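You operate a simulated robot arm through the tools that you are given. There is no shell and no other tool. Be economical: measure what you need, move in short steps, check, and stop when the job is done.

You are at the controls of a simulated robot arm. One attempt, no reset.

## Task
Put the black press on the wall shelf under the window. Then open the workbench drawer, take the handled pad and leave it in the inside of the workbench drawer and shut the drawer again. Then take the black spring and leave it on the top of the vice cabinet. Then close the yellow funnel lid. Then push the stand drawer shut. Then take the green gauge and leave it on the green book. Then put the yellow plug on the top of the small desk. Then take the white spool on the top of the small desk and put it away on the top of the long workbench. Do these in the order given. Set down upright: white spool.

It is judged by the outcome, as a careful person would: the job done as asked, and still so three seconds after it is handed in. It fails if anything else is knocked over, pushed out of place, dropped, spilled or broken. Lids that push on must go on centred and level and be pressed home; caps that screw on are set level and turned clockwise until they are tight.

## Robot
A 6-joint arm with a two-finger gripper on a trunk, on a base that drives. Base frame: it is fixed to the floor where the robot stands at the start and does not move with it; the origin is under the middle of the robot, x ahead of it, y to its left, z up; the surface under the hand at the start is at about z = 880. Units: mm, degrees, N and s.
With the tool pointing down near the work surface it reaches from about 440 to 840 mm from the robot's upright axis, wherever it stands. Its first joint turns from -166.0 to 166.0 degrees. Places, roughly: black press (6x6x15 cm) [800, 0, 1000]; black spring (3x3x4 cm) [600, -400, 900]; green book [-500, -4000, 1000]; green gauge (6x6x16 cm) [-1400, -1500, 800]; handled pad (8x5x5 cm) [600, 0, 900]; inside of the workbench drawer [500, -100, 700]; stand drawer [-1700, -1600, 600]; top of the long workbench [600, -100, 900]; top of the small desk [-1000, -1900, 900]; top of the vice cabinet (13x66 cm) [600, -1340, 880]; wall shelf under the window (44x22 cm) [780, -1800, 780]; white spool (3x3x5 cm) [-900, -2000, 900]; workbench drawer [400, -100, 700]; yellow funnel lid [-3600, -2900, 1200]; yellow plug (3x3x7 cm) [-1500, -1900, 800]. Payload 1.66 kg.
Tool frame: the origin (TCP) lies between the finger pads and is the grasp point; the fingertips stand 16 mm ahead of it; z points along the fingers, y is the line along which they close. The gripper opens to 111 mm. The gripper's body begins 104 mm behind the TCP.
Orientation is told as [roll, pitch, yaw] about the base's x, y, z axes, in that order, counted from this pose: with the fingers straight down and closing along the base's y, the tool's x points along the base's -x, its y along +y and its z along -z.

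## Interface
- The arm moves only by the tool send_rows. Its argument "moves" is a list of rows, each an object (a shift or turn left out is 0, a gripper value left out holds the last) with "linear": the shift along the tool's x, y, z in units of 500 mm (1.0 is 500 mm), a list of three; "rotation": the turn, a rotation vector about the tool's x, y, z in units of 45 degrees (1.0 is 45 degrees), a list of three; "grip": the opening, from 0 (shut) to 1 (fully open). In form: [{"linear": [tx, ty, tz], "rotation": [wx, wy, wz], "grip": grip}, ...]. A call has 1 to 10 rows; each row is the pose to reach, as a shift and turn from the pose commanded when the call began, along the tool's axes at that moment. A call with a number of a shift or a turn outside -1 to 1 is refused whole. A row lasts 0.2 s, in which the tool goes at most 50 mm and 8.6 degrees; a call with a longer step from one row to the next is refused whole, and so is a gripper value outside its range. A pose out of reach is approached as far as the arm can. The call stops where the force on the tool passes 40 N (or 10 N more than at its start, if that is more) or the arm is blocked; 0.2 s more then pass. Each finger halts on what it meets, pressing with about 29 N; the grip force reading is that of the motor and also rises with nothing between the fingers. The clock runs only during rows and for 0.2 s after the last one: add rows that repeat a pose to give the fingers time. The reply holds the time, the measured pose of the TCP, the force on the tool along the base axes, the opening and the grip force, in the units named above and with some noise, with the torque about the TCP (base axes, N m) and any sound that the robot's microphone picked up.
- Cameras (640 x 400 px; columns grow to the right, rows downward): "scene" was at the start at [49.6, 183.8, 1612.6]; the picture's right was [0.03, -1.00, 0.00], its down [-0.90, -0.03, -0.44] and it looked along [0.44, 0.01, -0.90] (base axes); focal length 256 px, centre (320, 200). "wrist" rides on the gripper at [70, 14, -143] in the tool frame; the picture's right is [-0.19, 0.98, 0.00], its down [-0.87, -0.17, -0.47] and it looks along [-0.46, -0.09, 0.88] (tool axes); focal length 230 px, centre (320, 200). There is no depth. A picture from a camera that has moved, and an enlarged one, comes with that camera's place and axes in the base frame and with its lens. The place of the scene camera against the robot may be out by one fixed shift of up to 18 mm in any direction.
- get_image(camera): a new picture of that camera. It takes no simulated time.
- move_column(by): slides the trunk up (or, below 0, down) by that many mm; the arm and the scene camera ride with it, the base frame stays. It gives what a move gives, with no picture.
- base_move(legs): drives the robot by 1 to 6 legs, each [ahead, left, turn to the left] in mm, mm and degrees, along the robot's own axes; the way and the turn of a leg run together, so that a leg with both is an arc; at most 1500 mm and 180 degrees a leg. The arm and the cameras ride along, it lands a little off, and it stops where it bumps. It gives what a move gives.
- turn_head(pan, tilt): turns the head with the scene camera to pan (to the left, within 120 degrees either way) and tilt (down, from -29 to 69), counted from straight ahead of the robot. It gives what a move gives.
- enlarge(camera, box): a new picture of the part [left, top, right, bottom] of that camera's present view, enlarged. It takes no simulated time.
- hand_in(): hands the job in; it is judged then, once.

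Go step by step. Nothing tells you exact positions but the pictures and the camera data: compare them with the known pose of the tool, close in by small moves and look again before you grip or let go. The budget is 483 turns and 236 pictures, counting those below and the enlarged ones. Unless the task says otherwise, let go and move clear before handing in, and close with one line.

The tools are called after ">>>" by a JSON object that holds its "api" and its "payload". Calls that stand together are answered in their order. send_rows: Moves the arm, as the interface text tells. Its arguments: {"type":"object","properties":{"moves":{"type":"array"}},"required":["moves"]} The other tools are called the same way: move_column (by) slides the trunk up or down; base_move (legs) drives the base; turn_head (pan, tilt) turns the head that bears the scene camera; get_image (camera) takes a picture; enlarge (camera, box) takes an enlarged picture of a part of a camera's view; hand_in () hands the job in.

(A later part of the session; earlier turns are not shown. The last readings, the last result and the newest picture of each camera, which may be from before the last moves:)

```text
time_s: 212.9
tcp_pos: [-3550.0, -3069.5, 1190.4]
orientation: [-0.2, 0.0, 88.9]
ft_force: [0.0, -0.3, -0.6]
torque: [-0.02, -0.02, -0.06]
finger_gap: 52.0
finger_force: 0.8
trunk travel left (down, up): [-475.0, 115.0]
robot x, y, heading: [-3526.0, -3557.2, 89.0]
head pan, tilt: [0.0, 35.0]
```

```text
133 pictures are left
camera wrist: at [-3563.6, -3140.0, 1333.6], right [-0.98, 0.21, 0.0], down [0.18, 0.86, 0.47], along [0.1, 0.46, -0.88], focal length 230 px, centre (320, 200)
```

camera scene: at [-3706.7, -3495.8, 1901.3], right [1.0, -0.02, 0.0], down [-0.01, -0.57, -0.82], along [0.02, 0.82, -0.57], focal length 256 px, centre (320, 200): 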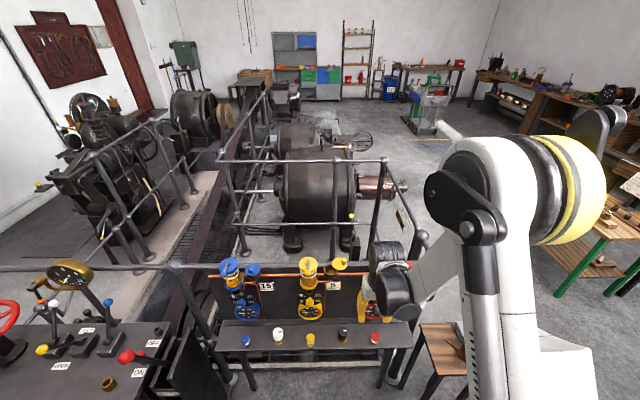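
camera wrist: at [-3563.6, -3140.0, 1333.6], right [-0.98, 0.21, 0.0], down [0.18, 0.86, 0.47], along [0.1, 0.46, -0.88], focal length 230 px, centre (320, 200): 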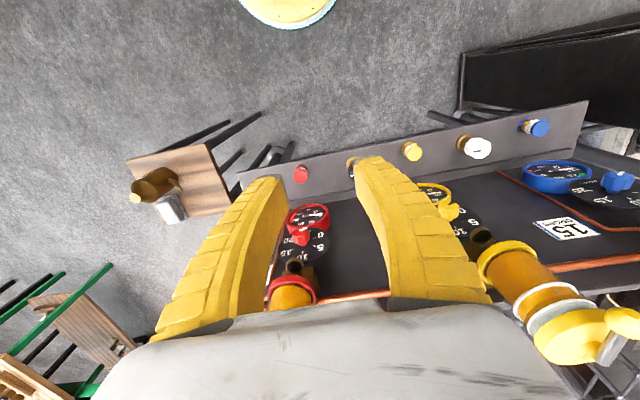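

>>> {"api": "enlarge", "payload": {"camera": "scene", "box": [200, 230, 440, 380]}}

>>> {"api": "enlarge", "payload": {"camera": "wrist", "box": [400, 120, 640, 390]}}

```text
2.67 times, centred on (320, 305) of scene
camera zoom: at [-3706.7, -3495.8, 1901.3], right [1.0, -0.02, 0.0], down [-0.01, -0.57, -0.82], along [0.02, 0.82, -0.57], focal length 684 px, centre (320, -80)
```

zoom: 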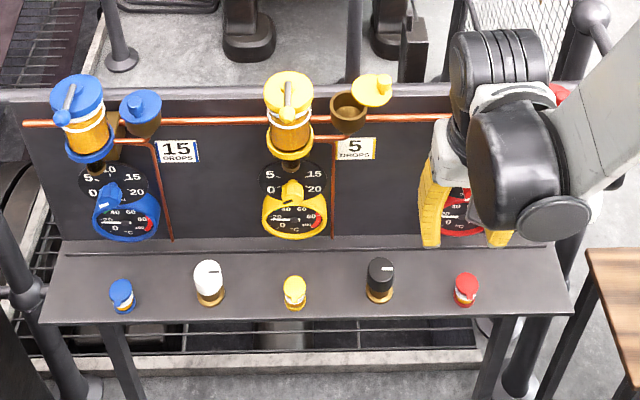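

```text
1.48 times, centred on (520, 255) of wrist
camera zoom: at [-3563.6, -3140.0, 1333.6], right [-0.98, 0.21, 0.0], down [0.18, 0.86, 0.47], along [0.1, 0.46, -0.88], focal length 341 px, centre (24, 118)
```

zoom: 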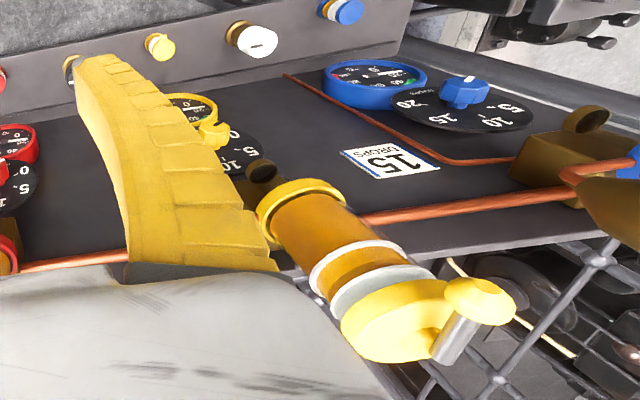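

The yellow lubricator's small brass funnel has its hinged yellow lid standing open, while the blue one is closed. I'll back off for a clear view of the hinge.

>>> {"api": "base_move", "payload": {"legs": [[-200, -60, 0]]}}

>>> {"api": "get_image", "payload": {"camera": "scene"}}

>>> {"api": "enlarge", "payload": {"camera": "scene", "box": [260, 180, 380, 290]}}

>>> {"api": "get_image", "payload": {"camera": "wrist"}}

```text
time_s: 214.5
tcp_pos: [-3492.4, -3267.9, 1190.7]
orientation: [0.0, 0.0, 89.1]
ft_force: [-0.1, -0.2, -0.7]
torque: [0.04, 0.02, -0.03]
finger_gap: 52.1
finger_force: 1.4
trunk travel left (down, up): [-475.0, 115.0]
robot x, y, heading: [-3471.2, -3754.4, 89.2]
head pan, tilt: [0.0, 35.0]
```

```text
130 pictures are left
camera scene: at [-3649.6, -3693.7, 1901.3], right [1.0, -0.02, 0.0], down [-0.01, -0.57, -0.82], along [0.01, 0.82, -0.57], focal length 256 px, centre (320, 200)
```

scene: 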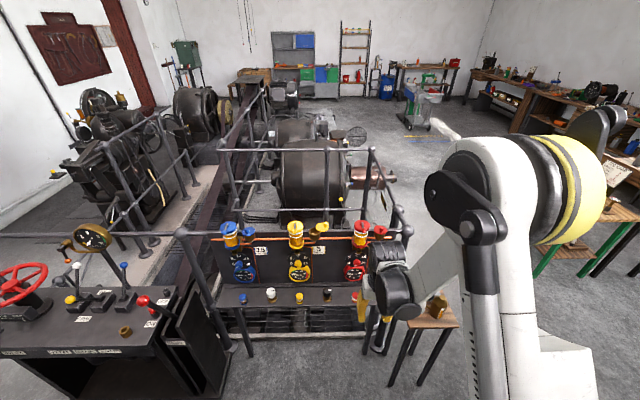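

```text
3.64 times, centred on (320, 235) of scene
camera zoom: at [-3649.6, -3693.7, 1901.3], right [1.0, -0.02, 0.0], down [-0.01, -0.57, -0.82], along [0.01, 0.82, -0.57], focal length 933 px, centre (320, 73)
```

zoom: 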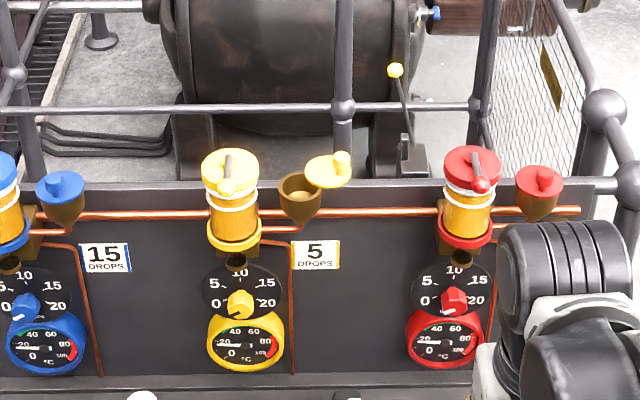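

```text
128 pictures are left
camera wrist: at [-3506.9, -3337.5, 1333.8], right [-0.98, 0.21, 0.0], down [0.18, 0.86, 0.47], along [0.1, 0.46, -0.88], focal length 230 px, centre (320, 200)
```

wrist: 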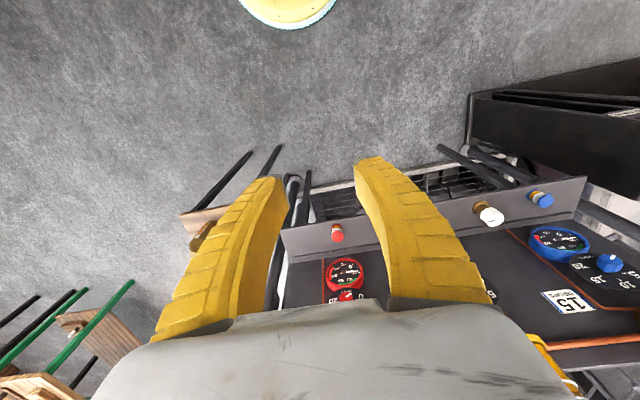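

>>> {"api": "enlarge", "payload": {"camera": "scene", "box": [300, 215, 340, 245]}}

>>> {"api": "base_move", "payload": {"legs": [[120, -190, 0]]}}

>>> {"api": "get_image", "payload": {"camera": "wrist"}}

>>> {"api": "get_image", "payload": {"camera": "scene"}}

```text
13.33 times, centred on (320, 230) of scene
camera zoom: at [-3649.6, -3693.7, 1901.3], right [1.0, -0.02, 0.0], down [-0.01, -0.57, -0.82], along [0.01, 0.82, -0.57], focal length 3420 px, centre (320, -200)
```

zoom: 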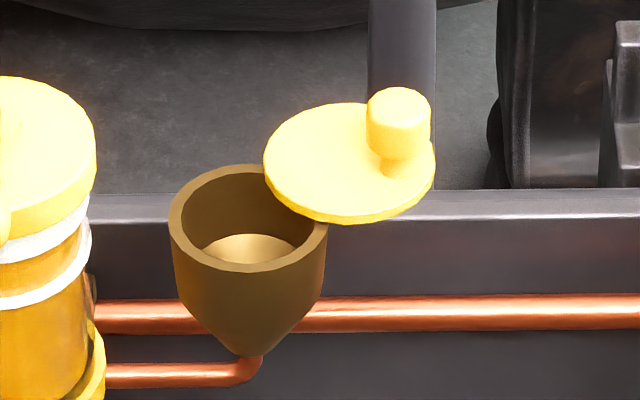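

```text
time_s: 216.2
tcp_pos: [-3302.8, -3148.0, 1191.9]
orientation: [-0.2, -0.1, 89.0]
ft_force: [0.6, -0.3, -0.3]
torque: [0.01, 0.05, 0.01]
finger_gap: 52.2
finger_force: 1.0
trunk travel left (down, up): [-475.0, 115.0]
robot x, y, heading: [-3279.9, -3638.6, 88.9]
head pan, tilt: [0.0, 35.0]
```

```text
126 pictures are left
camera wrist: at [-3317.3, -3217.9, 1333.4], right [-0.98, 0.21, 0.0], down [0.18, 0.86, 0.47], along [0.1, 0.46, -0.88], focal length 230 px, centre (320, 200)
```

wrist: 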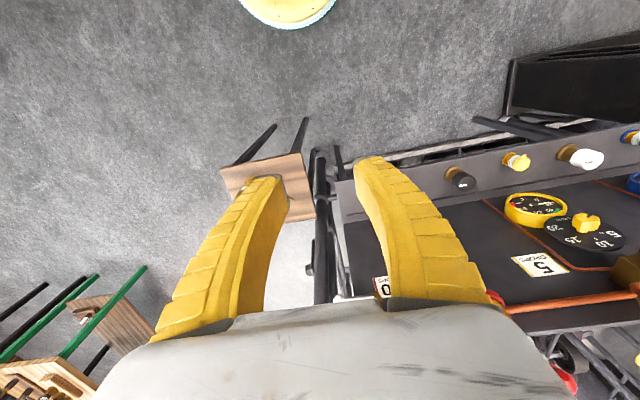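

```text
125 pictures are left
camera scene: at [-3460.1, -3573.5, 1901.3], right [1.0, -0.02, 0.0], down [-0.01, -0.57, -0.82], along [0.01, 0.82, -0.57], focal length 256 px, centre (320, 200)
```

scene: 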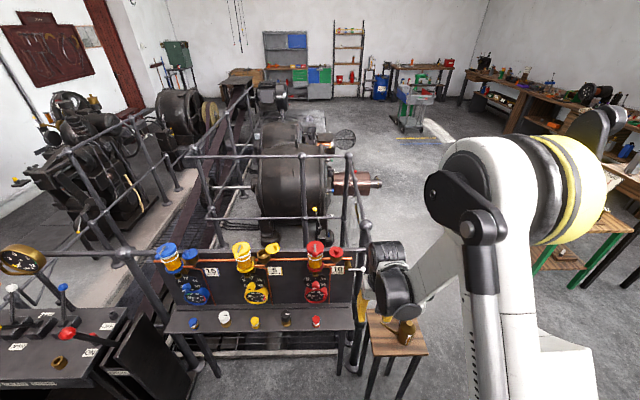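

>>> {"api": "enlarge", "payload": {"camera": "scene", "box": [170, 235, 210, 265]}}

>>> {"api": "enlarge", "payload": {"camera": "scene", "box": [245, 230, 295, 270]}}

>>> {"api": "enlarge", "payload": {"camera": "scene", "box": [315, 235, 355, 265]}}

```text
13.33 times, centred on (190, 250) of scene
camera zoom: at [-3460.1, -3573.5, 1901.3], right [1.0, -0.02, 0.0], down [-0.01, -0.57, -0.82], along [0.01, 0.82, -0.57], focal length 3420 px, centre (2053, -467)
```

zoom: 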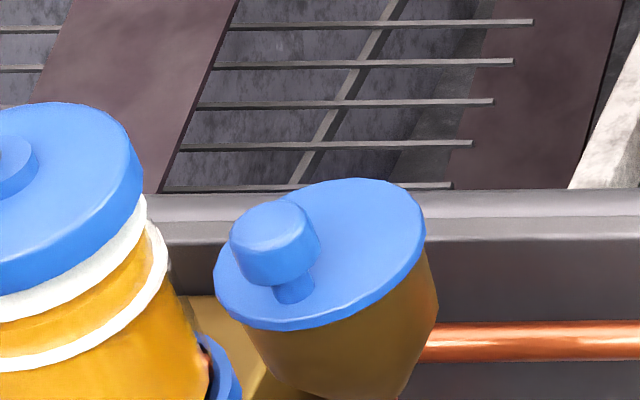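

```text
10.00 times, centred on (270, 250) of scene
camera zoom: at [-3460.1, -3573.5, 1901.3], right [1.0, -0.02, 0.0], down [-0.01, -0.57, -0.82], along [0.01, 0.82, -0.57], focal length 2565 px, centre (820, -300)
```

zoom: 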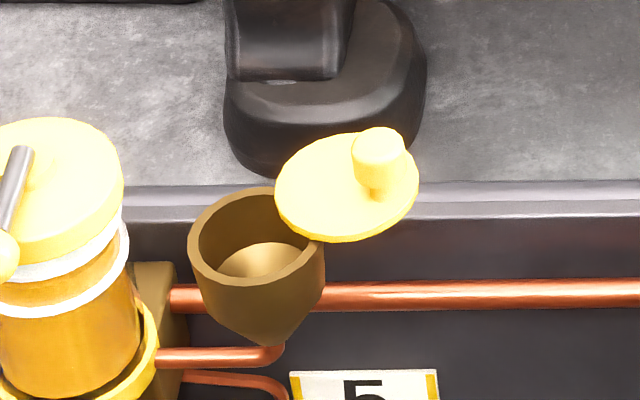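

```text
13.33 times, centred on (335, 250) of scene
camera zoom: at [-3460.1, -3573.5, 1901.3], right [1.0, -0.02, 0.0], down [-0.01, -0.57, -0.82], along [0.01, 0.82, -0.57], focal length 3420 px, centre (120, -467)
```

zoom: 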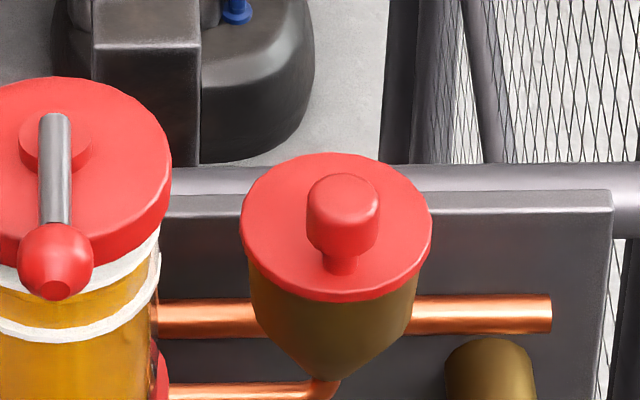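

The yellow lid swivels about a vertical pin at the back of its cup and is turned about 90° open. I'll cage its knob between the fingers and sweep it round closed. First I'll move over it for precise measurement.

>>> {"api": "move_column", "payload": {"by": 110}}

>>> {"api": "base_move", "payload": {"legs": [[0, 340, 1]]}}

>>> {"api": "get_image", "payload": {"camera": "wrist"}}

>>> {"api": "get_image", "payload": {"camera": "scene"}}

```text
time_s: 217.6
tcp_pos: [-3303.5, -3148.6, 1300.3]
orientation: [-0.1, 0.0, 88.9]
ft_force: [-0.8, 0.1, 0.3]
torque: [-0.01, -0.01, -0.04]
finger_gap: 52.6
finger_force: 1.1
trunk travel left (down, up): [-585.0, 5.0]
robot x, y, heading: [-3283.4, -3634.2, 89.3]
head pan, tilt: [0.0, 35.0]
```

```text
time_s: 219.8
tcp_pos: [-3650.4, -3144.8, 1299.9]
orientation: [-0.1, 0.0, 89.4]
ft_force: [0.1, -1.0, 0.9]
torque: [0.02, 0.0, -0.02]
finger_gap: 52.2
finger_force: 1.2
trunk travel left (down, up): [-585.0, 5.0]
robot x, y, heading: [-3626.2, -3630.7, 89.6]
head pan, tilt: [0.0, 35.0]
```

```text
121 pictures are left
camera wrist: at [-3664.2, -3214.1, 1443.6], right [-0.98, 0.2, 0.0], down [0.18, 0.86, 0.47], along [0.1, 0.46, -0.88], focal length 230 px, centre (320, 200)
```

wrist: 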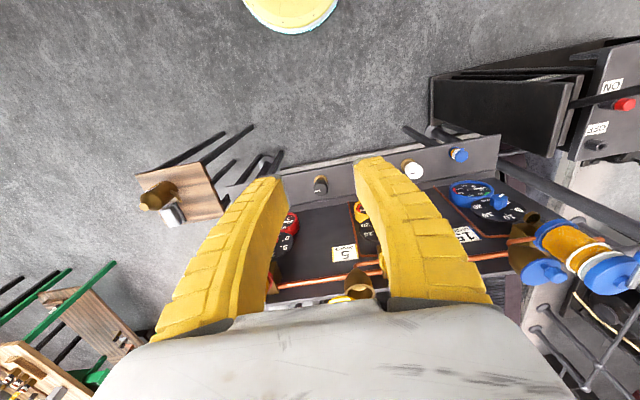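

```text
120 pictures are left
camera scene: at [-3804.4, -3571.1, 2011.2], right [1.0, -0.01, 0.0], down [-0.01, -0.57, -0.82], along [0.01, 0.82, -0.57], focal length 256 px, centre (320, 200)
```

scene: 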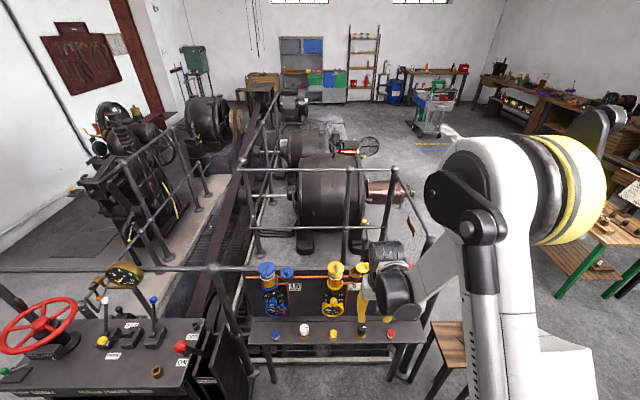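

>>> {"api": "send_rows", "payload": {"moves": [{"linear": [-0.05, 0, 0], "rotation": [0, 0, -0.19], "grip": 0.3}, {"linear": [-0.1, 0, 0], "rotation": [0, 0, -0.38]}, {"linear": [-0.15, 0, 0], "rotation": [0, 0, -0.57]}, {"linear": [-0.2, 0, 0], "rotation": [0, 0, -0.76]}, {"linear": [-0.25, 0, 0], "rotation": [0, 0, -0.95]}]}}

>>> {"api": "send_rows", "payload": {"moves": [{"rotation": [0, 0, -0.19]}, {"rotation": [0, 0, -0.38]}, {"rotation": [0, 0, -0.57]}, {"rotation": [0, 0, -0.76]}, {"rotation": [0, 0, -0.95]}]}}

>>> {"api": "get_image", "payload": {"camera": "wrist"}}

```text
time_s: 221.0
tcp_pos: [-3649.8, -3017.3, 1299.4]
orientation: [-0.1, 0.1, 132.3]
ft_force: [-0.5, 0.2, 0.3]
torque: [-0.03, 0.0, -0.04]
finger_gap: 35.6
finger_force: 1.5
trunk travel left (down, up): [-585.0, 5.0]
robot x, y, heading: [-3620.7, -3637.6, 89.6]
head pan, tilt: [0.0, 35.0]
```

```text
time_s: 222.2
tcp_pos: [-3649.7, -3019.3, 1299.1]
orientation: [-0.1, 0.0, 175.1]
ft_force: [0.4, -0.6, -0.5]
torque: [0.01, -0.01, -0.01]
finger_gap: 36.1
finger_force: 1.6
trunk travel left (down, up): [-585.0, 5.0]
robot x, y, heading: [-3626.6, -3628.1, 89.3]
head pan, tilt: [0.0, 35.0]
```

```text
119 pictures are left
camera wrist: at [-3580.3, -3038.5, 1443.6], right [-0.27, -0.96, 0.0], down [-0.85, 0.24, 0.47], along [-0.45, 0.13, -0.88], focal length 230 px, centre (320, 200)
```

wrist: 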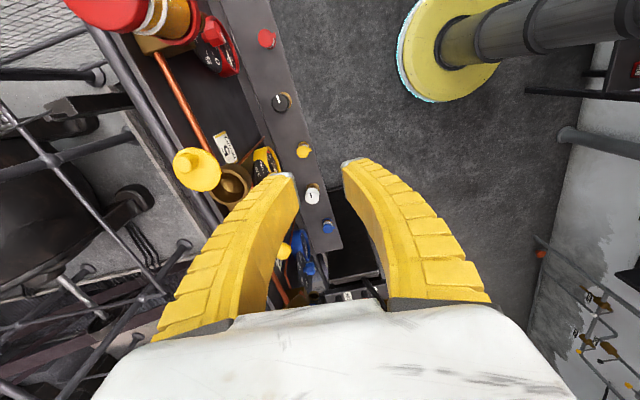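

>>> {"api": "enlarge", "payload": {"camera": "wrist", "box": [150, 120, 290, 230]}}

```text
3.64 times, centred on (220, 175) of wrist
camera zoom: at [-3580.3, -3038.5, 1443.6], right [-0.27, -0.96, 0.0], down [-0.85, 0.24, 0.47], along [-0.45, 0.13, -0.88], focal length 837 px, centre (684, 291)
```

zoom: 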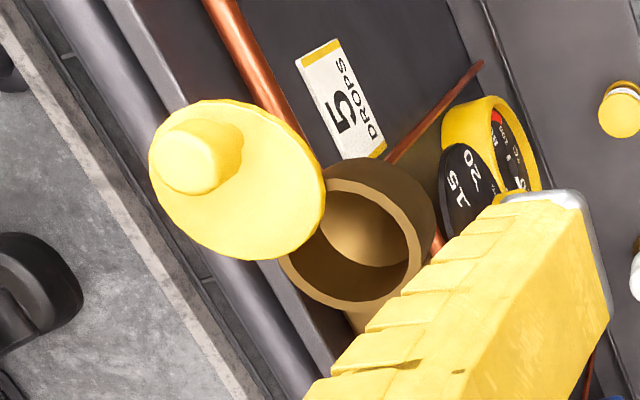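

>>> {"api": "send_rows", "payload": {"moves": [{"linear": [0.015, -0.09, 0], "rotation": [0, 0, -0.05], "grip": 0.25}, {"linear": [0.03, -0.18, 0], "rotation": [0, 0, -0.09]}, {"linear": [0.042, -0.262, 0], "rotation": [0, 0, -0.09]}]}}

>>> {"api": "get_image", "payload": {"camera": "wrist"}}

```text
time_s: 223.0
tcp_pos: [-3615.9, -2889.3, 1298.7]
orientation: [0.0, 0.2, 178.9]
ft_force: [-0.1, 0.2, 0.1]
torque: [-0.02, -0.01, 0.0]
finger_gap: 30.7
finger_force: 2.4
trunk travel left (down, up): [-585.0, 5.0]
robot x, y, heading: [-3622.2, -3635.1, 89.8]
head pan, tilt: [0.0, 35.0]
```

```text
117 pictures are left
camera wrist: at [-3545.3, -2903.6, 1441.7], right [-0.21, -0.98, 0.0], down [-0.86, 0.18, 0.47], along [-0.46, 0.1, -0.88], focal length 230 px, centre (320, 200)
```

wrist: 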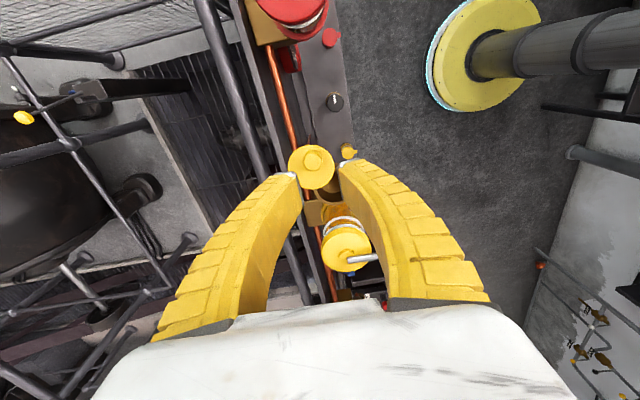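

>>> {"api": "enlarge", "payload": {"camera": "wrist", "box": [260, 120, 380, 220]}}

```text
4.00 times, centred on (320, 170) of wrist
camera zoom: at [-3545.3, -2903.6, 1441.7], right [-0.21, -0.98, 0.0], down [-0.86, 0.18, 0.47], along [-0.46, 0.1, -0.88], focal length 920 px, centre (320, 320)
```

zoom: 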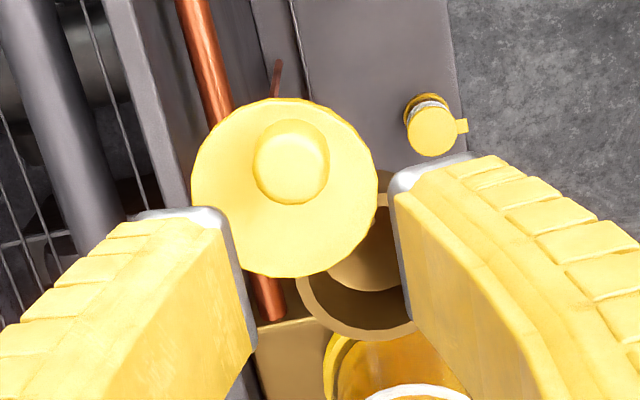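

>>> {"api": "send_rows", "payload": {"moves": [{"linear": [0.01, -0.014, 0.02], "grip": 0.25}, {"linear": [0.01, -0.014, 0.08]}, {"linear": [0.01, -0.014, 0.11]}, {"linear": [0.01, -0.014, 0.11]}]}}

>>> {"api": "enlarge", "payload": {"camera": "wrist", "box": [260, 120, 400, 240]}}

```text
time_s: 224.0
tcp_pos: [-3609.7, -2882.2, 1244.5]
orientation: [0.0, 0.0, 179.0]
ft_force: [-0.3, 0.4, -0.3]
torque: [-0.01, 0.01, 0.0]
finger_gap: 30.4
finger_force: 2.3
trunk travel left (down, up): [-585.0, 5.0]
robot x, y, heading: [-3622.9, -3633.0, 89.8]
head pan, tilt: [0.0, 35.0]
```

```text
3.33 times, centred on (330, 180) of wrist
camera zoom: at [-3540.0, -2897.9, 1388.8], right [-0.21, -0.98, 0.0], down [-0.86, 0.18, 0.47], along [-0.46, 0.1, -0.88], focal length 767 px, centre (287, 267)
```

zoom: 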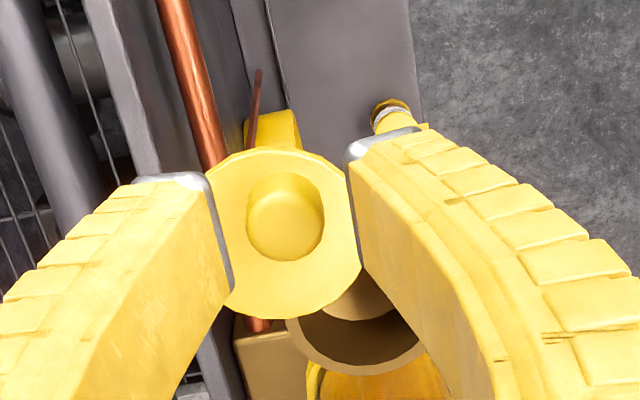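

>>> {"api": "send_rows", "payload": {"moves": [{"linear": [0, 0, 0.006]}, {"linear": [0, 0, 0.012]}, {"linear": [0, 0, 0.012]}]}}

>>> {"api": "enlarge", "payload": {"camera": "wrist", "box": [260, 120, 400, 240]}}

>>> {"api": "enlarge", "payload": {"camera": "scene", "box": [300, 230, 420, 330]}}

```text
time_s: 224.8
tcp_pos: [-3610.9, -2883.7, 1238.7]
orientation: [0.0, 0.0, 179.0]
ft_force: [0.3, 0.8, -0.3]
torque: [-0.01, -0.01, 0.0]
finger_gap: 30.4
finger_force: 1.8
trunk travel left (down, up): [-585.0, 5.0]
robot x, y, heading: [-3622.2, -3637.4, 89.6]
head pan, tilt: [0.0, 35.0]
```

```text
3.33 times, centred on (330, 180) of wrist
camera zoom: at [-3541.0, -2898.0, 1383.0], right [-0.21, -0.98, 0.0], down [-0.86, 0.18, 0.47], along [-0.46, 0.1, -0.88], focal length 767 px, centre (287, 267)
```

zoom: 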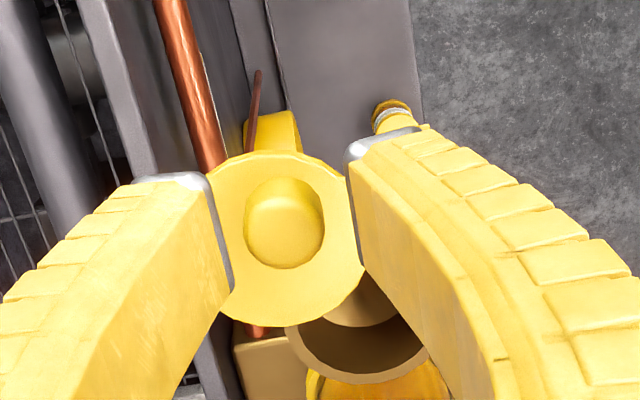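

```text
4.00 times, centred on (360, 280) of scene
camera zoom: at [-3804.0, -3571.2, 2011.3], right [1.0, -0.01, 0.0], down [-0.01, -0.57, -0.82], along [0.01, 0.82, -0.57], focal length 1026 px, centre (160, -120)
```

zoom: 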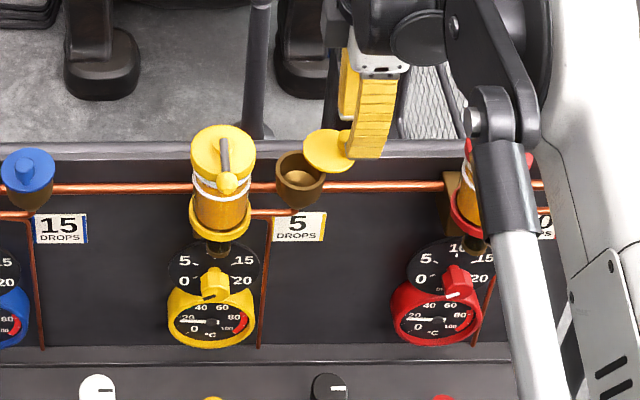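

Fingers straddle the knob. Sweeping the first half of the arc.

>>> {"api": "send_rows", "payload": {"moves": [{"linear": [-0.0015, 0.0122, 0], "rotation": [0, 0, 0.178], "grip": 0.25}, {"linear": [-0.0047, 0.024, 0], "rotation": [0, 0, 0.356]}, {"linear": [-0.0095, 0.0354, 0], "rotation": [0, 0, 0.533]}, {"linear": [-0.0158, 0.0459, 0], "rotation": [0, 0, 0.711]}, {"linear": [-0.0235, 0.0554, 0], "rotation": [0, 0, 0.889]}, {"linear": [-0.0325, 0.0638, 0], "rotation": [0, 0, 1.0]}]}}

>>> {"api": "enlarge", "payload": {"camera": "wrist", "box": [260, 120, 400, 240]}}

```text
time_s: 226.2
tcp_pos: [-3627.4, -2915.5, 1239.7]
orientation: [0.0, 0.0, 133.8]
ft_force: [-0.9, 0.8, 0.3]
torque: [-0.01, 0.02, 0.0]
finger_gap: 30.6
finger_force: 1.9
trunk travel left (down, up): [-585.0, 5.0]
robot x, y, heading: [-3616.3, -3631.0, 89.4]
head pan, tilt: [0.0, 35.0]
```

```text
3.33 times, centred on (330, 180) of wrist
camera zoom: at [-3588.4, -2975.7, 1382.6], right [-0.84, -0.54, 0.0], down [-0.48, 0.74, 0.47], along [-0.26, 0.4, -0.88], focal length 767 px, centre (287, 267)
```

zoom: 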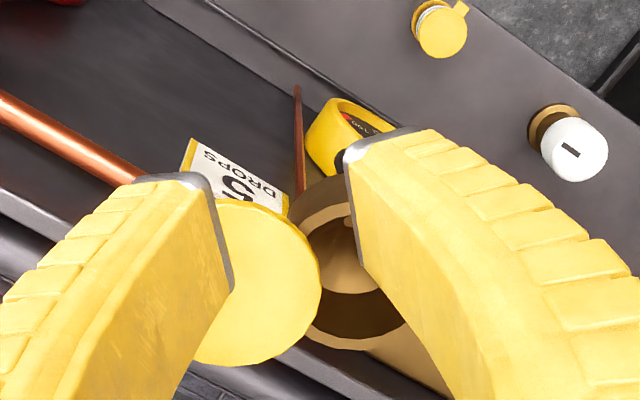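

>>> {"api": "get_image", "payload": {"camera": "wrist"}}

>>> {"api": "enlarge", "payload": {"camera": "scene", "box": [320, 240, 390, 300]}}

```text
111 pictures are left
camera wrist: at [-3588.4, -2975.7, 1382.6], right [-0.84, -0.54, 0.0], down [-0.48, 0.74, 0.47], along [-0.26, 0.4, -0.88], focal length 230 px, centre (320, 200)
```

wrist: 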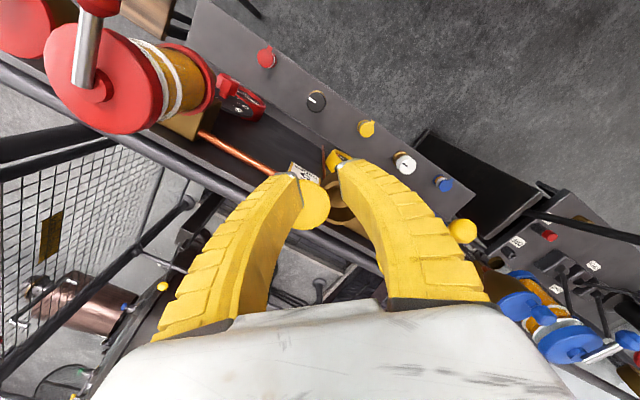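

```text
6.67 times, centred on (355, 270) of scene
camera zoom: at [-3804.3, -3571.4, 2011.2], right [1.0, -0.01, 0.0], down [-0.01, -0.57, -0.82], along [0.01, 0.82, -0.57], focal length 1710 px, centre (87, -267)
```

zoom: 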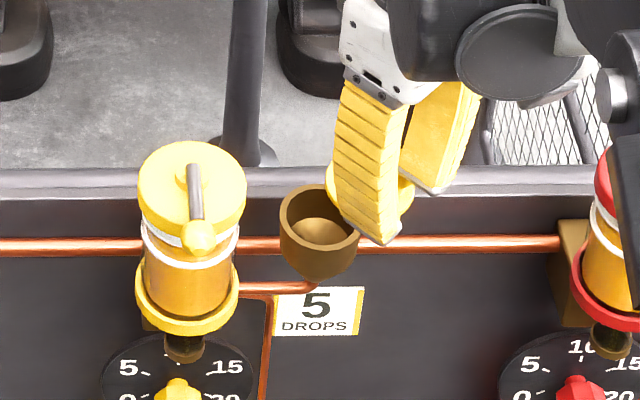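

The fingers passed just above the knob. Triangulating two wrist views puts the lid at z≈1191 and the knob top at ≈1216, lower than I thought. I'll raise, go back and retry lower.

>>> {"api": "send_rows", "payload": {"moves": [{"linear": [0, 0, -0.07]}, {"linear": [-0.01, -0.015, -0.1], "rotation": [0, 0, -0.19]}, {"linear": [-0.02, -0.03, -0.1], "rotation": [0, 0, -0.38]}, {"linear": [-0.03, -0.045, -0.1], "rotation": [0, 0, -0.57]}, {"linear": [-0.04, -0.061, -0.1], "rotation": [0, 0, -0.76]}, {"linear": [-0.04, -0.061, -0.1], "rotation": [0, 0, -0.87]}]}}

>>> {"api": "enlarge", "payload": {"camera": "wrist", "box": [260, 120, 400, 240]}}

```text
time_s: 227.6
tcp_pos: [-3619.8, -2880.1, 1289.8]
orientation: [0.1, 0.1, 173.3]
ft_force: [0.5, 0.1, -1.0]
torque: [0.01, -0.01, 0.04]
finger_gap: 30.3
finger_force: 1.5
trunk travel left (down, up): [-585.0, 5.0]
robot x, y, heading: [-3622.4, -3634.3, 89.7]
head pan, tilt: [0.0, 35.0]
```

```text
3.33 times, centred on (330, 180) of wrist
camera zoom: at [-3552.3, -2901.5, 1432.7], right [-0.3, -0.95, 0.0], down [-0.84, 0.27, 0.47], along [-0.45, 0.14, -0.88], focal length 767 px, centre (287, 267)
```

zoom: 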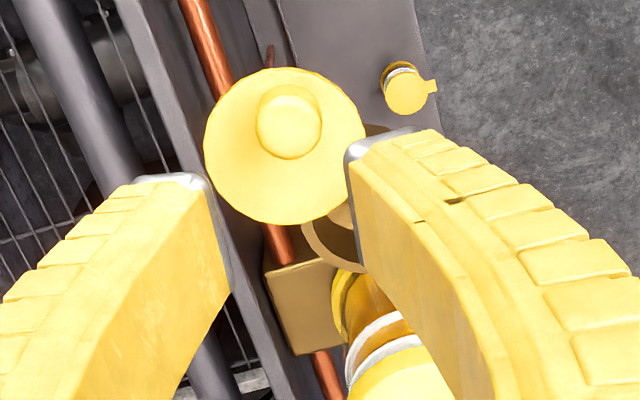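

>>> {"api": "send_rows", "payload": {"moves": [{"linear": [0, 0, 0.08]}, {"linear": [0, 0, 0.13]}, {"linear": [0, 0, 0.146]}, {"linear": [0, 0, 0.152]}, {"linear": [0, 0, 0.152]}]}}

>>> {"api": "enlarge", "payload": {"camera": "wrist", "box": [260, 120, 400, 240]}}

```text
time_s: 228.8
tcp_pos: [-3621.1, -2879.4, 1212.9]
orientation: [0.0, 0.0, 173.1]
ft_force: [0.1, 0.2, 0.0]
torque: [-0.01, 0.0, -0.01]
finger_gap: 30.5
finger_force: 2.3
trunk travel left (down, up): [-585.0, 5.0]
robot x, y, heading: [-3620.7, -3634.7, 89.3]
head pan, tilt: [0.0, 35.0]
```

```text
3.33 times, centred on (330, 180) of wrist
camera zoom: at [-3551.8, -2902.4, 1356.7], right [-0.31, -0.95, 0.0], down [-0.84, 0.27, 0.47], along [-0.45, 0.14, -0.88], focal length 767 px, centre (287, 267)
```

zoom: 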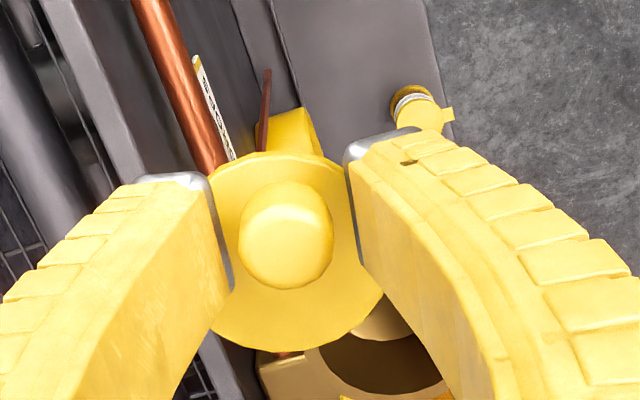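

>>> {"api": "send_rows", "payload": {"moves": [{"linear": [-0.0007, 0.012, 0], "rotation": [0, 0, 0.178], "grip": 0.25}, {"linear": [-0.0047, 0.0239, 0], "rotation": [0, 0, 0.356]}, {"linear": [-0.0105, 0.0351, 0], "rotation": [0, 0, 0.533]}, {"linear": [-0.018, 0.0451, 0], "rotation": [0, 0, 0.711]}, {"linear": [-0.0269, 0.0539, 0], "rotation": [0, 0, 0.889]}]}}

>>> {"api": "enlarge", "payload": {"camera": "wrist", "box": [260, 120, 400, 240]}}

```text
time_s: 230.0
tcp_pos: [-3636.3, -2905.4, 1213.4]
orientation: [-0.2, 0.0, 133.0]
ft_force: [1.0, 0.1, -0.4]
torque: [0.03, 0.0, 0.0]
finger_gap: 30.9
finger_force: 2.3
trunk travel left (down, up): [-585.0, 5.0]
robot x, y, heading: [-3625.6, -3629.4, 89.5]
head pan, tilt: [0.0, 35.0]
```

```text
3.33 times, centred on (330, 180) of wrist
camera zoom: at [-3598.7, -2965.3, 1356.6], right [-0.85, -0.53, 0.0], down [-0.47, 0.75, 0.47], along [-0.25, 0.4, -0.88], focal length 767 px, centre (287, 267)
```

zoom: 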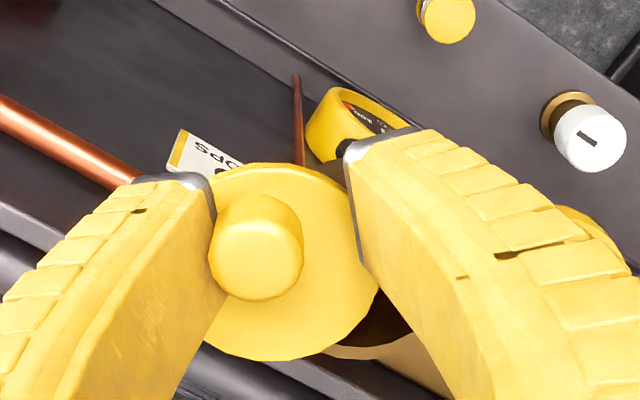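

>>> {"api": "send_rows", "payload": {"moves": [{"linear": [-0.004, 0.0124, 0], "rotation": [0, 0, 0.178]}, {"linear": [-0.0089, 0.0242, 0], "rotation": [0, 0, 0.356]}, {"linear": [-0.0156, 0.0352, 0], "rotation": [0, 0, 0.533]}, {"linear": [-0.024, 0.045, 0], "rotation": [0, 0, 0.711]}, {"linear": [-0.0338, 0.0532, 0], "rotation": [0, 0, 0.889]}]}}

>>> {"api": "enlarge", "payload": {"camera": "wrist", "box": [260, 120, 400, 240]}}

>>> {"api": "enlarge", "payload": {"camera": "scene", "box": [320, 240, 390, 300]}}

```text
time_s: 231.2
tcp_pos: [-3668.2, -2911.2, 1214.2]
orientation: [-0.2, 0.0, 92.9]
ft_force: [0.1, -0.3, -0.5]
torque: [0.03, 0.0, 0.0]
finger_gap: 30.6
finger_force: 1.8
trunk travel left (down, up): [-585.0, 5.0]
robot x, y, heading: [-3626.1, -3632.2, 89.3]
head pan, tilt: [0.0, 35.0]
```

```text
3.33 times, centred on (330, 180) of wrist
camera zoom: at [-3676.8, -2981.3, 1356.7], right [-0.99, 0.14, 0.0], down [0.12, 0.87, 0.47], along [0.07, 0.47, -0.88], focal length 767 px, centre (287, 267)
```

zoom: 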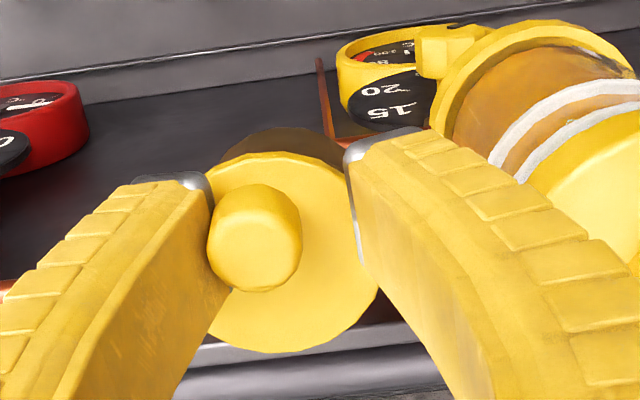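

```text
6.67 times, centred on (355, 270) of scene
camera zoom: at [-3804.2, -3571.3, 2011.2], right [1.0, -0.01, 0.0], down [-0.01, -0.57, -0.82], along [0.01, 0.82, -0.57], focal length 1710 px, centre (87, -267)
```

zoom: 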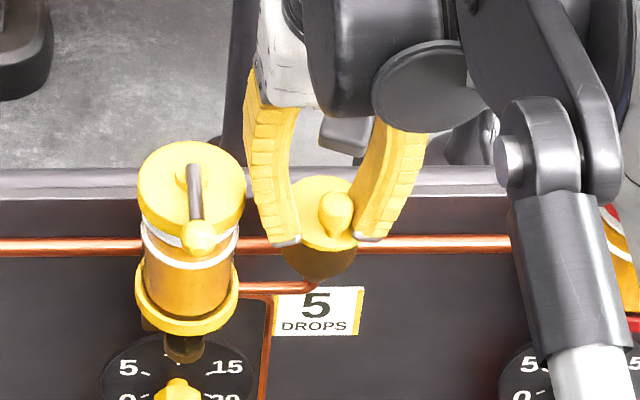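

>>> {"api": "send_rows", "payload": {"moves": [{"linear": [-0.001, 0.006, 0]}, {"linear": [-0.002, 0.012, 0]}, {"linear": [-0.003, 0.016, 0]}]}}

>>> {"api": "enlarge", "payload": {"camera": "wrist", "box": [260, 120, 400, 240]}}

>>> {"api": "enlarge", "payload": {"camera": "scene", "box": [320, 240, 390, 300]}}

```text
time_s: 232.0
tcp_pos: [-3673.6, -2908.8, 1213.8]
orientation: [-0.1, 0.0, 93.0]
ft_force: [5.7, -3.9, 0.3]
torque: [-0.06, -0.06, -0.03]
finger_gap: 34.5
finger_force: 4.9
trunk travel left (down, up): [-585.0, 5.0]
robot x, y, heading: [-3622.4, -3632.6, 89.3]
head pan, tilt: [0.0, 35.0]
```

```text
3.33 times, centred on (330, 180) of wrist
camera zoom: at [-3683.4, -2980.3, 1356.6], right [-0.99, 0.14, 0.0], down [0.12, 0.87, 0.47], along [0.07, 0.47, -0.88], focal length 767 px, centre (287, 267)
```

zoom: 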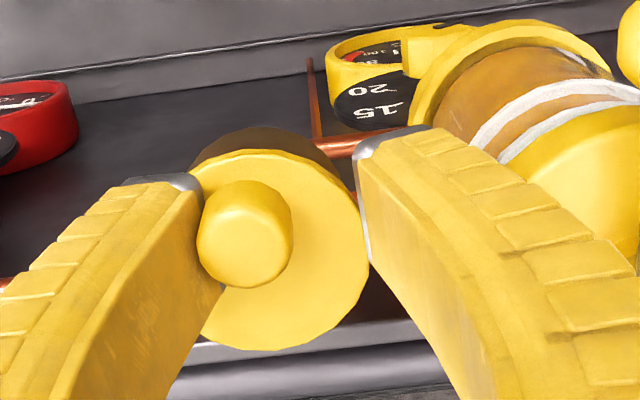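

```text
6.67 times, centred on (355, 270) of scene
camera zoom: at [-3802.8, -3572.0, 2011.4], right [1.0, -0.01, 0.0], down [-0.01, -0.57, -0.82], along [0.01, 0.82, -0.57], focal length 1710 px, centre (87, -267)
```

zoom: 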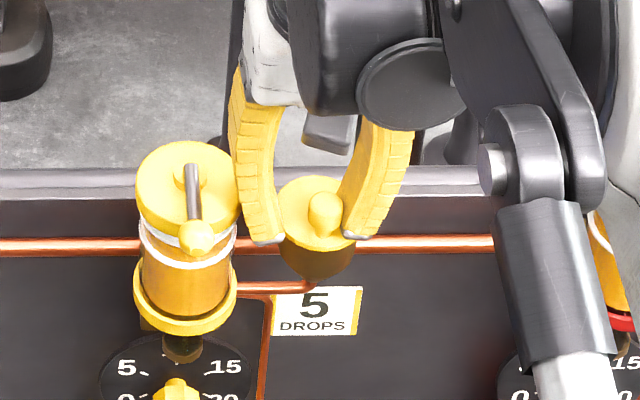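

The lid is closed against its stop. Backing off and raising.

>>> {"api": "send_rows", "payload": {"moves": [{"linear": [0, -0.014, 0]}, {"linear": [0, -0.014, -0.05]}, {"linear": [0, -0.014, -0.14]}, {"linear": [0, -0.014, -0.22]}]}}

>>> {"api": "enlarge", "payload": {"camera": "scene", "box": [230, 220, 430, 340]}}

>>> {"api": "enlarge", "payload": {"camera": "wrist", "box": [260, 100, 400, 220]}}

```text
time_s: 233.0
tcp_pos: [-3669.8, -2911.3, 1323.4]
orientation: [-0.1, -0.1, 93.1]
ft_force: [-0.4, -0.7, 0.3]
torque: [0.0, -0.03, -0.02]
finger_gap: 30.5
finger_force: 2.1
trunk travel left (down, up): [-585.0, 5.0]
robot x, y, heading: [-3624.7, -3635.0, 89.4]
head pan, tilt: [0.0, 35.0]
```

```text
3.20 times, centred on (330, 280) of scene
camera zoom: at [-3804.0, -3572.2, 2011.3], right [1.0, -0.01, 0.0], down [-0.01, -0.57, -0.82], along [0.01, 0.82, -0.57], focal length 821 px, centre (288, -56)
```

zoom: 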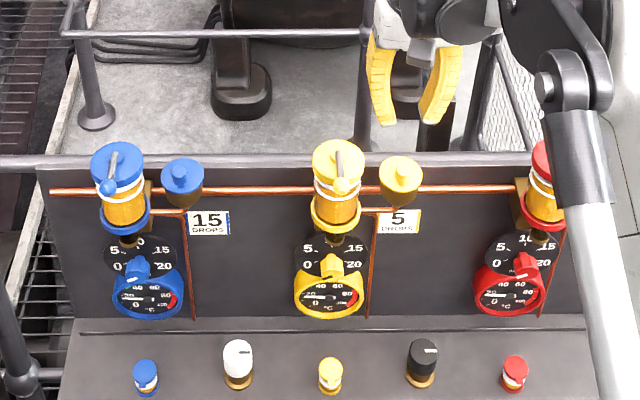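

```text
3.33 times, centred on (330, 160) of wrist
camera zoom: at [-3678.6, -2981.3, 1466.5], right [-0.99, 0.14, 0.0], down [0.12, 0.87, 0.47], along [0.07, 0.47, -0.88], focal length 767 px, centre (287, 333)
```

zoom: 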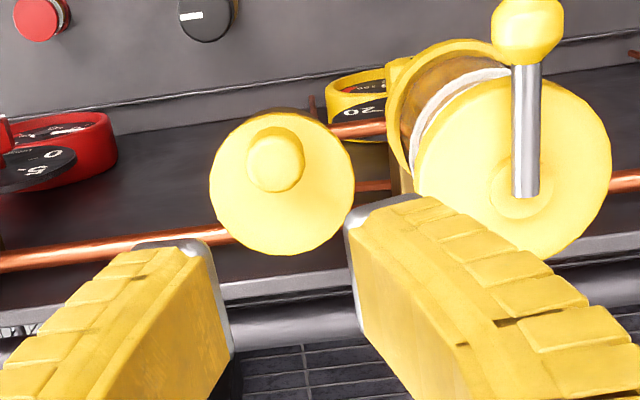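

Lid closed and centred like its neighbours. Now to the stand with the drawer near (-1700, -1600): tuck the arm, drive back along the corridor and look.

>>> {"api": "send_rows", "payload": {"moves": [{"linear": [0.09, 0, 0]}, {"linear": [0.18, 0, 0]}, {"linear": [0.27, 0, 0]}, {"linear": [0.36, 0, 0]}, {"linear": [0.45, 0, 0], "grip": 0.1}]}}

>>> {"api": "base_move", "payload": {"legs": [[0, 0, -89], [700, 0, 0], [0, 250, 0], [900, 0, 0]]}}

>>> {"api": "turn_head", "payload": {"pan": 40, "tilt": 25}}

>>> {"api": "get_image", "payload": {"camera": "scene"}}

```text
time_s: 234.2
tcp_pos: [-3657.0, -3136.3, 1325.1]
orientation: [-0.1, -0.2, 93.1]
ft_force: [0.3, -0.7, -0.1]
torque: [0.02, 0.01, -0.03]
finger_gap: 14.5
finger_force: 2.6
trunk travel left (down, up): [-585.0, 5.0]
robot x, y, heading: [-3623.3, -3633.0, 89.8]
head pan, tilt: [0.0, 35.0]
```

```text
time_s: 247.6
tcp_pos: [-1533.0, -3360.4, 1324.4]
orientation: [-0.1, 0.1, 2.7]
ft_force: [0.2, -0.6, -0.5]
torque: [0.02, 0.0, 0.04]
finger_gap: 14.3
finger_force: 2.3
trunk travel left (down, up): [-585.0, 5.0]
robot x, y, heading: [-2033.8, -3389.5, -1.3]
head pan, tilt: [0.0, 35.0]
```

```text
time_s: 248.6
tcp_pos: [-1531.5, -3361.0, 1324.9]
orientation: [0.0, 0.0, 2.6]
ft_force: [1.3, 0.2, 0.5]
torque: [-0.02, 0.0, -0.01]
finger_gap: 14.6
finger_force: 2.9
trunk travel left (down, up): [-585.0, 5.0]
robot x, y, heading: [-2031.1, -3392.3, -1.1]
head pan, tilt: [40.0, 25.0]
```

```text
100 pictures are left
camera scene: at [-1969.0, -3150.2, 2027.0], right [0.63, -0.78, 0.0], down [-0.33, -0.27, -0.91], along [0.71, 0.57, -0.42], focal length 256 px, centre (320, 200)
```

scene: 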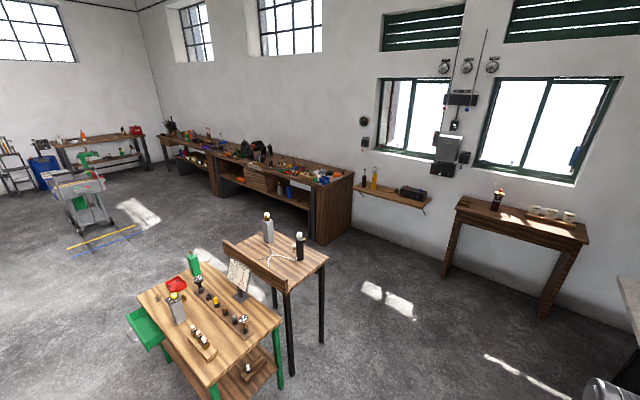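

>>> {"api": "base_move", "payload": {"legs": [[-430, 0, 1.1], [0, 870, 0], [0, 860, 0]]}}

>>> {"api": "turn_head", "payload": {"pan": -8, "tilt": 42}}

>>> {"api": "get_image", "payload": {"camera": "scene"}}

```text
time_s: 259.6
tcp_pos: [-1983.2, -1624.4, 1323.8]
orientation: [-0.1, 0.0, 4.5]
ft_force: [0.4, 0.2, -0.4]
torque: [-0.02, -0.01, 0.0]
finger_gap: 14.3
finger_force: 1.8
trunk travel left (down, up): [-585.0, 5.0]
robot x, y, heading: [-2475.0, -1671.7, 1.1]
head pan, tilt: [40.0, 25.0]
```

```text
time_s: 260.7
tcp_pos: [-1982.1, -1623.1, 1325.9]
orientation: [-0.1, 0.1, 4.5]
ft_force: [0.1, 0.3, -0.8]
torque: [0.0, -0.01, 0.01]
finger_gap: 14.4
finger_force: 2.3
trunk travel left (down, up): [-585.0, 5.0]
robot x, y, heading: [-2480.5, -1665.9, 0.9]
head pan, tilt: [-8.0, 42.0]
```

```text
99 pictures are left
camera scene: at [-2412.3, -1499.3, 2000.8], right [-0.12, -0.99, 0.0], down [-0.66, 0.08, -0.74], along [0.74, -0.09, -0.67], focal length 256 px, centre (320, 200)
```

scene: 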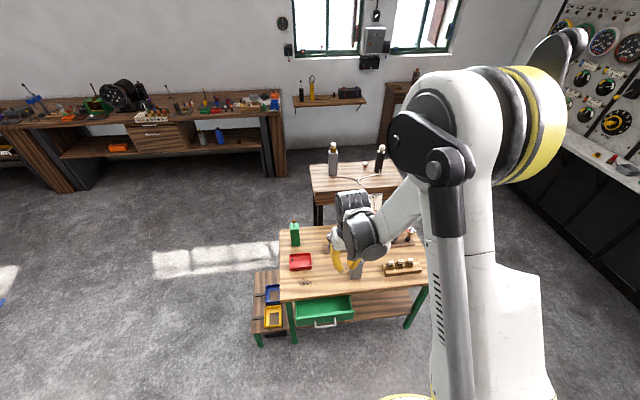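

>>> {"api": "enlarge", "payload": {"camera": "scene", "box": [240, 200, 460, 350]}}

```text
2.67 times, centred on (350, 275) of scene
camera zoom: at [-2412.3, -1499.3, 2000.8], right [-0.12, -0.99, 0.0], down [-0.66, 0.08, -0.74], along [0.74, -0.09, -0.67], focal length 684 px, centre (240, 0)
```

zoom: 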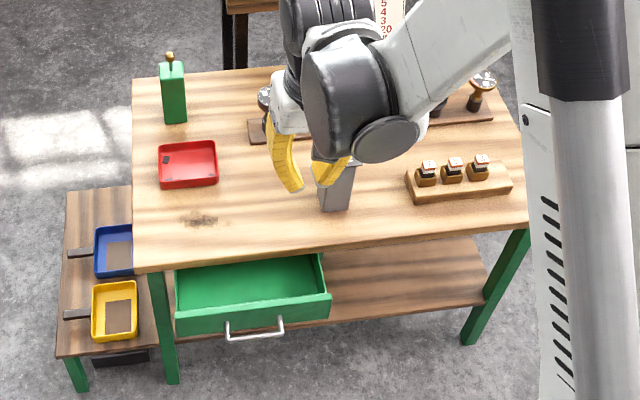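

The stand's green drawer is open about 10 cm, with its front around x≈-1830 and y≈-1600. I'll tilt the closed fingers forward and lower to look.

>>> {"api": "send_rows", "payload": {"moves": [{"rotation": [0, 0, 0.09], "grip": 0}, {"rotation": [0, 0, 0.09]}]}}

>>> {"api": "send_rows", "payload": {"moves": [{"rotation": [0, -0.19, 0]}, {"rotation": [0, -0.38, 0]}, {"rotation": [0, -0.57, 0]}, {"rotation": [0, -0.76, 0]}, {"rotation": [0, -0.95, 0]}, {"rotation": [0, -1, 0]}]}}

>>> {"api": "base_move", "payload": {"legs": [[-120, 0, -1]]}}

>>> {"api": "move_column", "payload": {"by": -570}}

>>> {"api": "get_image", "payload": {"camera": "wrist"}}

```text
time_s: 261.3
tcp_pos: [-1982.4, -1624.1, 1323.9]
orientation: [0.0, 0.0, 0.5]
ft_force: [0.6, 0.4, 0.1]
torque: [0.01, 0.0, -0.02]
finger_gap: 0.0
finger_force: 28.4
trunk travel left (down, up): [-585.0, 5.0]
robot x, y, heading: [-2478.8, -1674.8, 1.0]
head pan, tilt: [-8.0, 42.0]
```

```text
time_s: 262.7
tcp_pos: [-1939.0, -1617.1, 1413.2]
orientation: [-0.1, -44.9, 0.5]
ft_force: [0.4, -0.6, -0.6]
torque: [-0.01, -0.01, -0.03]
finger_gap: 0.0
finger_force: 28.7
out of reach, approached as far as the arm can: row 3, 4, 5, 6
trunk travel left (down, up): [-585.0, 5.0]
robot x, y, heading: [-2479.8, -1670.8, 0.8]
head pan, tilt: [-8.0, 42.0]
```

```text
time_s: 263.9
tcp_pos: [-2056.0, -1629.6, 1411.9]
orientation: [0.0, -44.7, -0.5]
ft_force: [0.4, -0.9, -1.0]
torque: [0.0, 0.03, 0.02]
finger_gap: 0.0
finger_force: 28.8
trunk travel left (down, up): [-585.0, 5.0]
robot x, y, heading: [-2598.9, -1675.3, -0.4]
head pan, tilt: [-8.0, 42.0]
```

```text
refused: -570 is not a number from -400 to 400
```

```text
97 pictures are left
camera wrist: at [-2204.6, -1614.0, 1464.9], right [0.14, 0.98, 0.13], down [0.28, -0.17, 0.95], along [0.95, -0.1, -0.3], focal length 230 px, centre (320, 200)
```

wrist: 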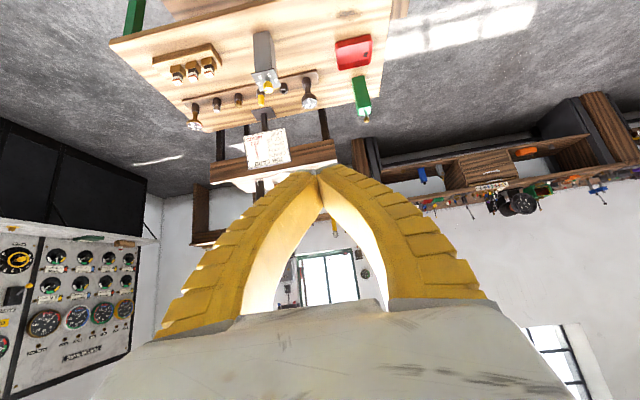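

>>> {"api": "move_column", "payload": {"by": -400}}

>>> {"api": "move_column", "payload": {"by": -180}}

>>> {"api": "get_image", "payload": {"camera": "wrist"}}

```text
time_s: 267.8
tcp_pos: [-2056.9, -1629.7, 1012.4]
orientation: [-0.1, -44.9, -0.5]
ft_force: [-0.2, -0.2, -0.6]
torque: [0.0, -0.02, 0.01]
finger_gap: 0.0
finger_force: 28.5
trunk travel left (down, up): [-185.0, 405.0]
robot x, y, heading: [-2597.5, -1666.3, -0.3]
head pan, tilt: [-8.0, 42.0]
```

```text
time_s: 269.8
tcp_pos: [-2056.0, -1627.4, 833.2]
orientation: [-0.1, -44.8, -0.5]
ft_force: [-0.4, -0.8, 0.2]
torque: [0.03, 0.03, 0.02]
finger_gap: 0.0
finger_force: 28.2
trunk travel left (down, up): [-5.0, 585.0]
robot x, y, heading: [-2597.5, -1670.5, -0.3]
head pan, tilt: [-8.0, 42.0]
```

```text
96 pictures are left
camera wrist: at [-2205.1, -1614.0, 885.2], right [0.14, 0.98, 0.13], down [0.28, -0.17, 0.95], along [0.95, -0.1, -0.3], focal length 230 px, centre (320, 200)
```

wrist: 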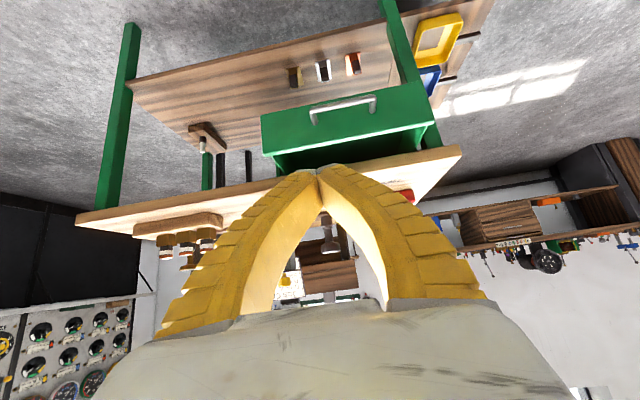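

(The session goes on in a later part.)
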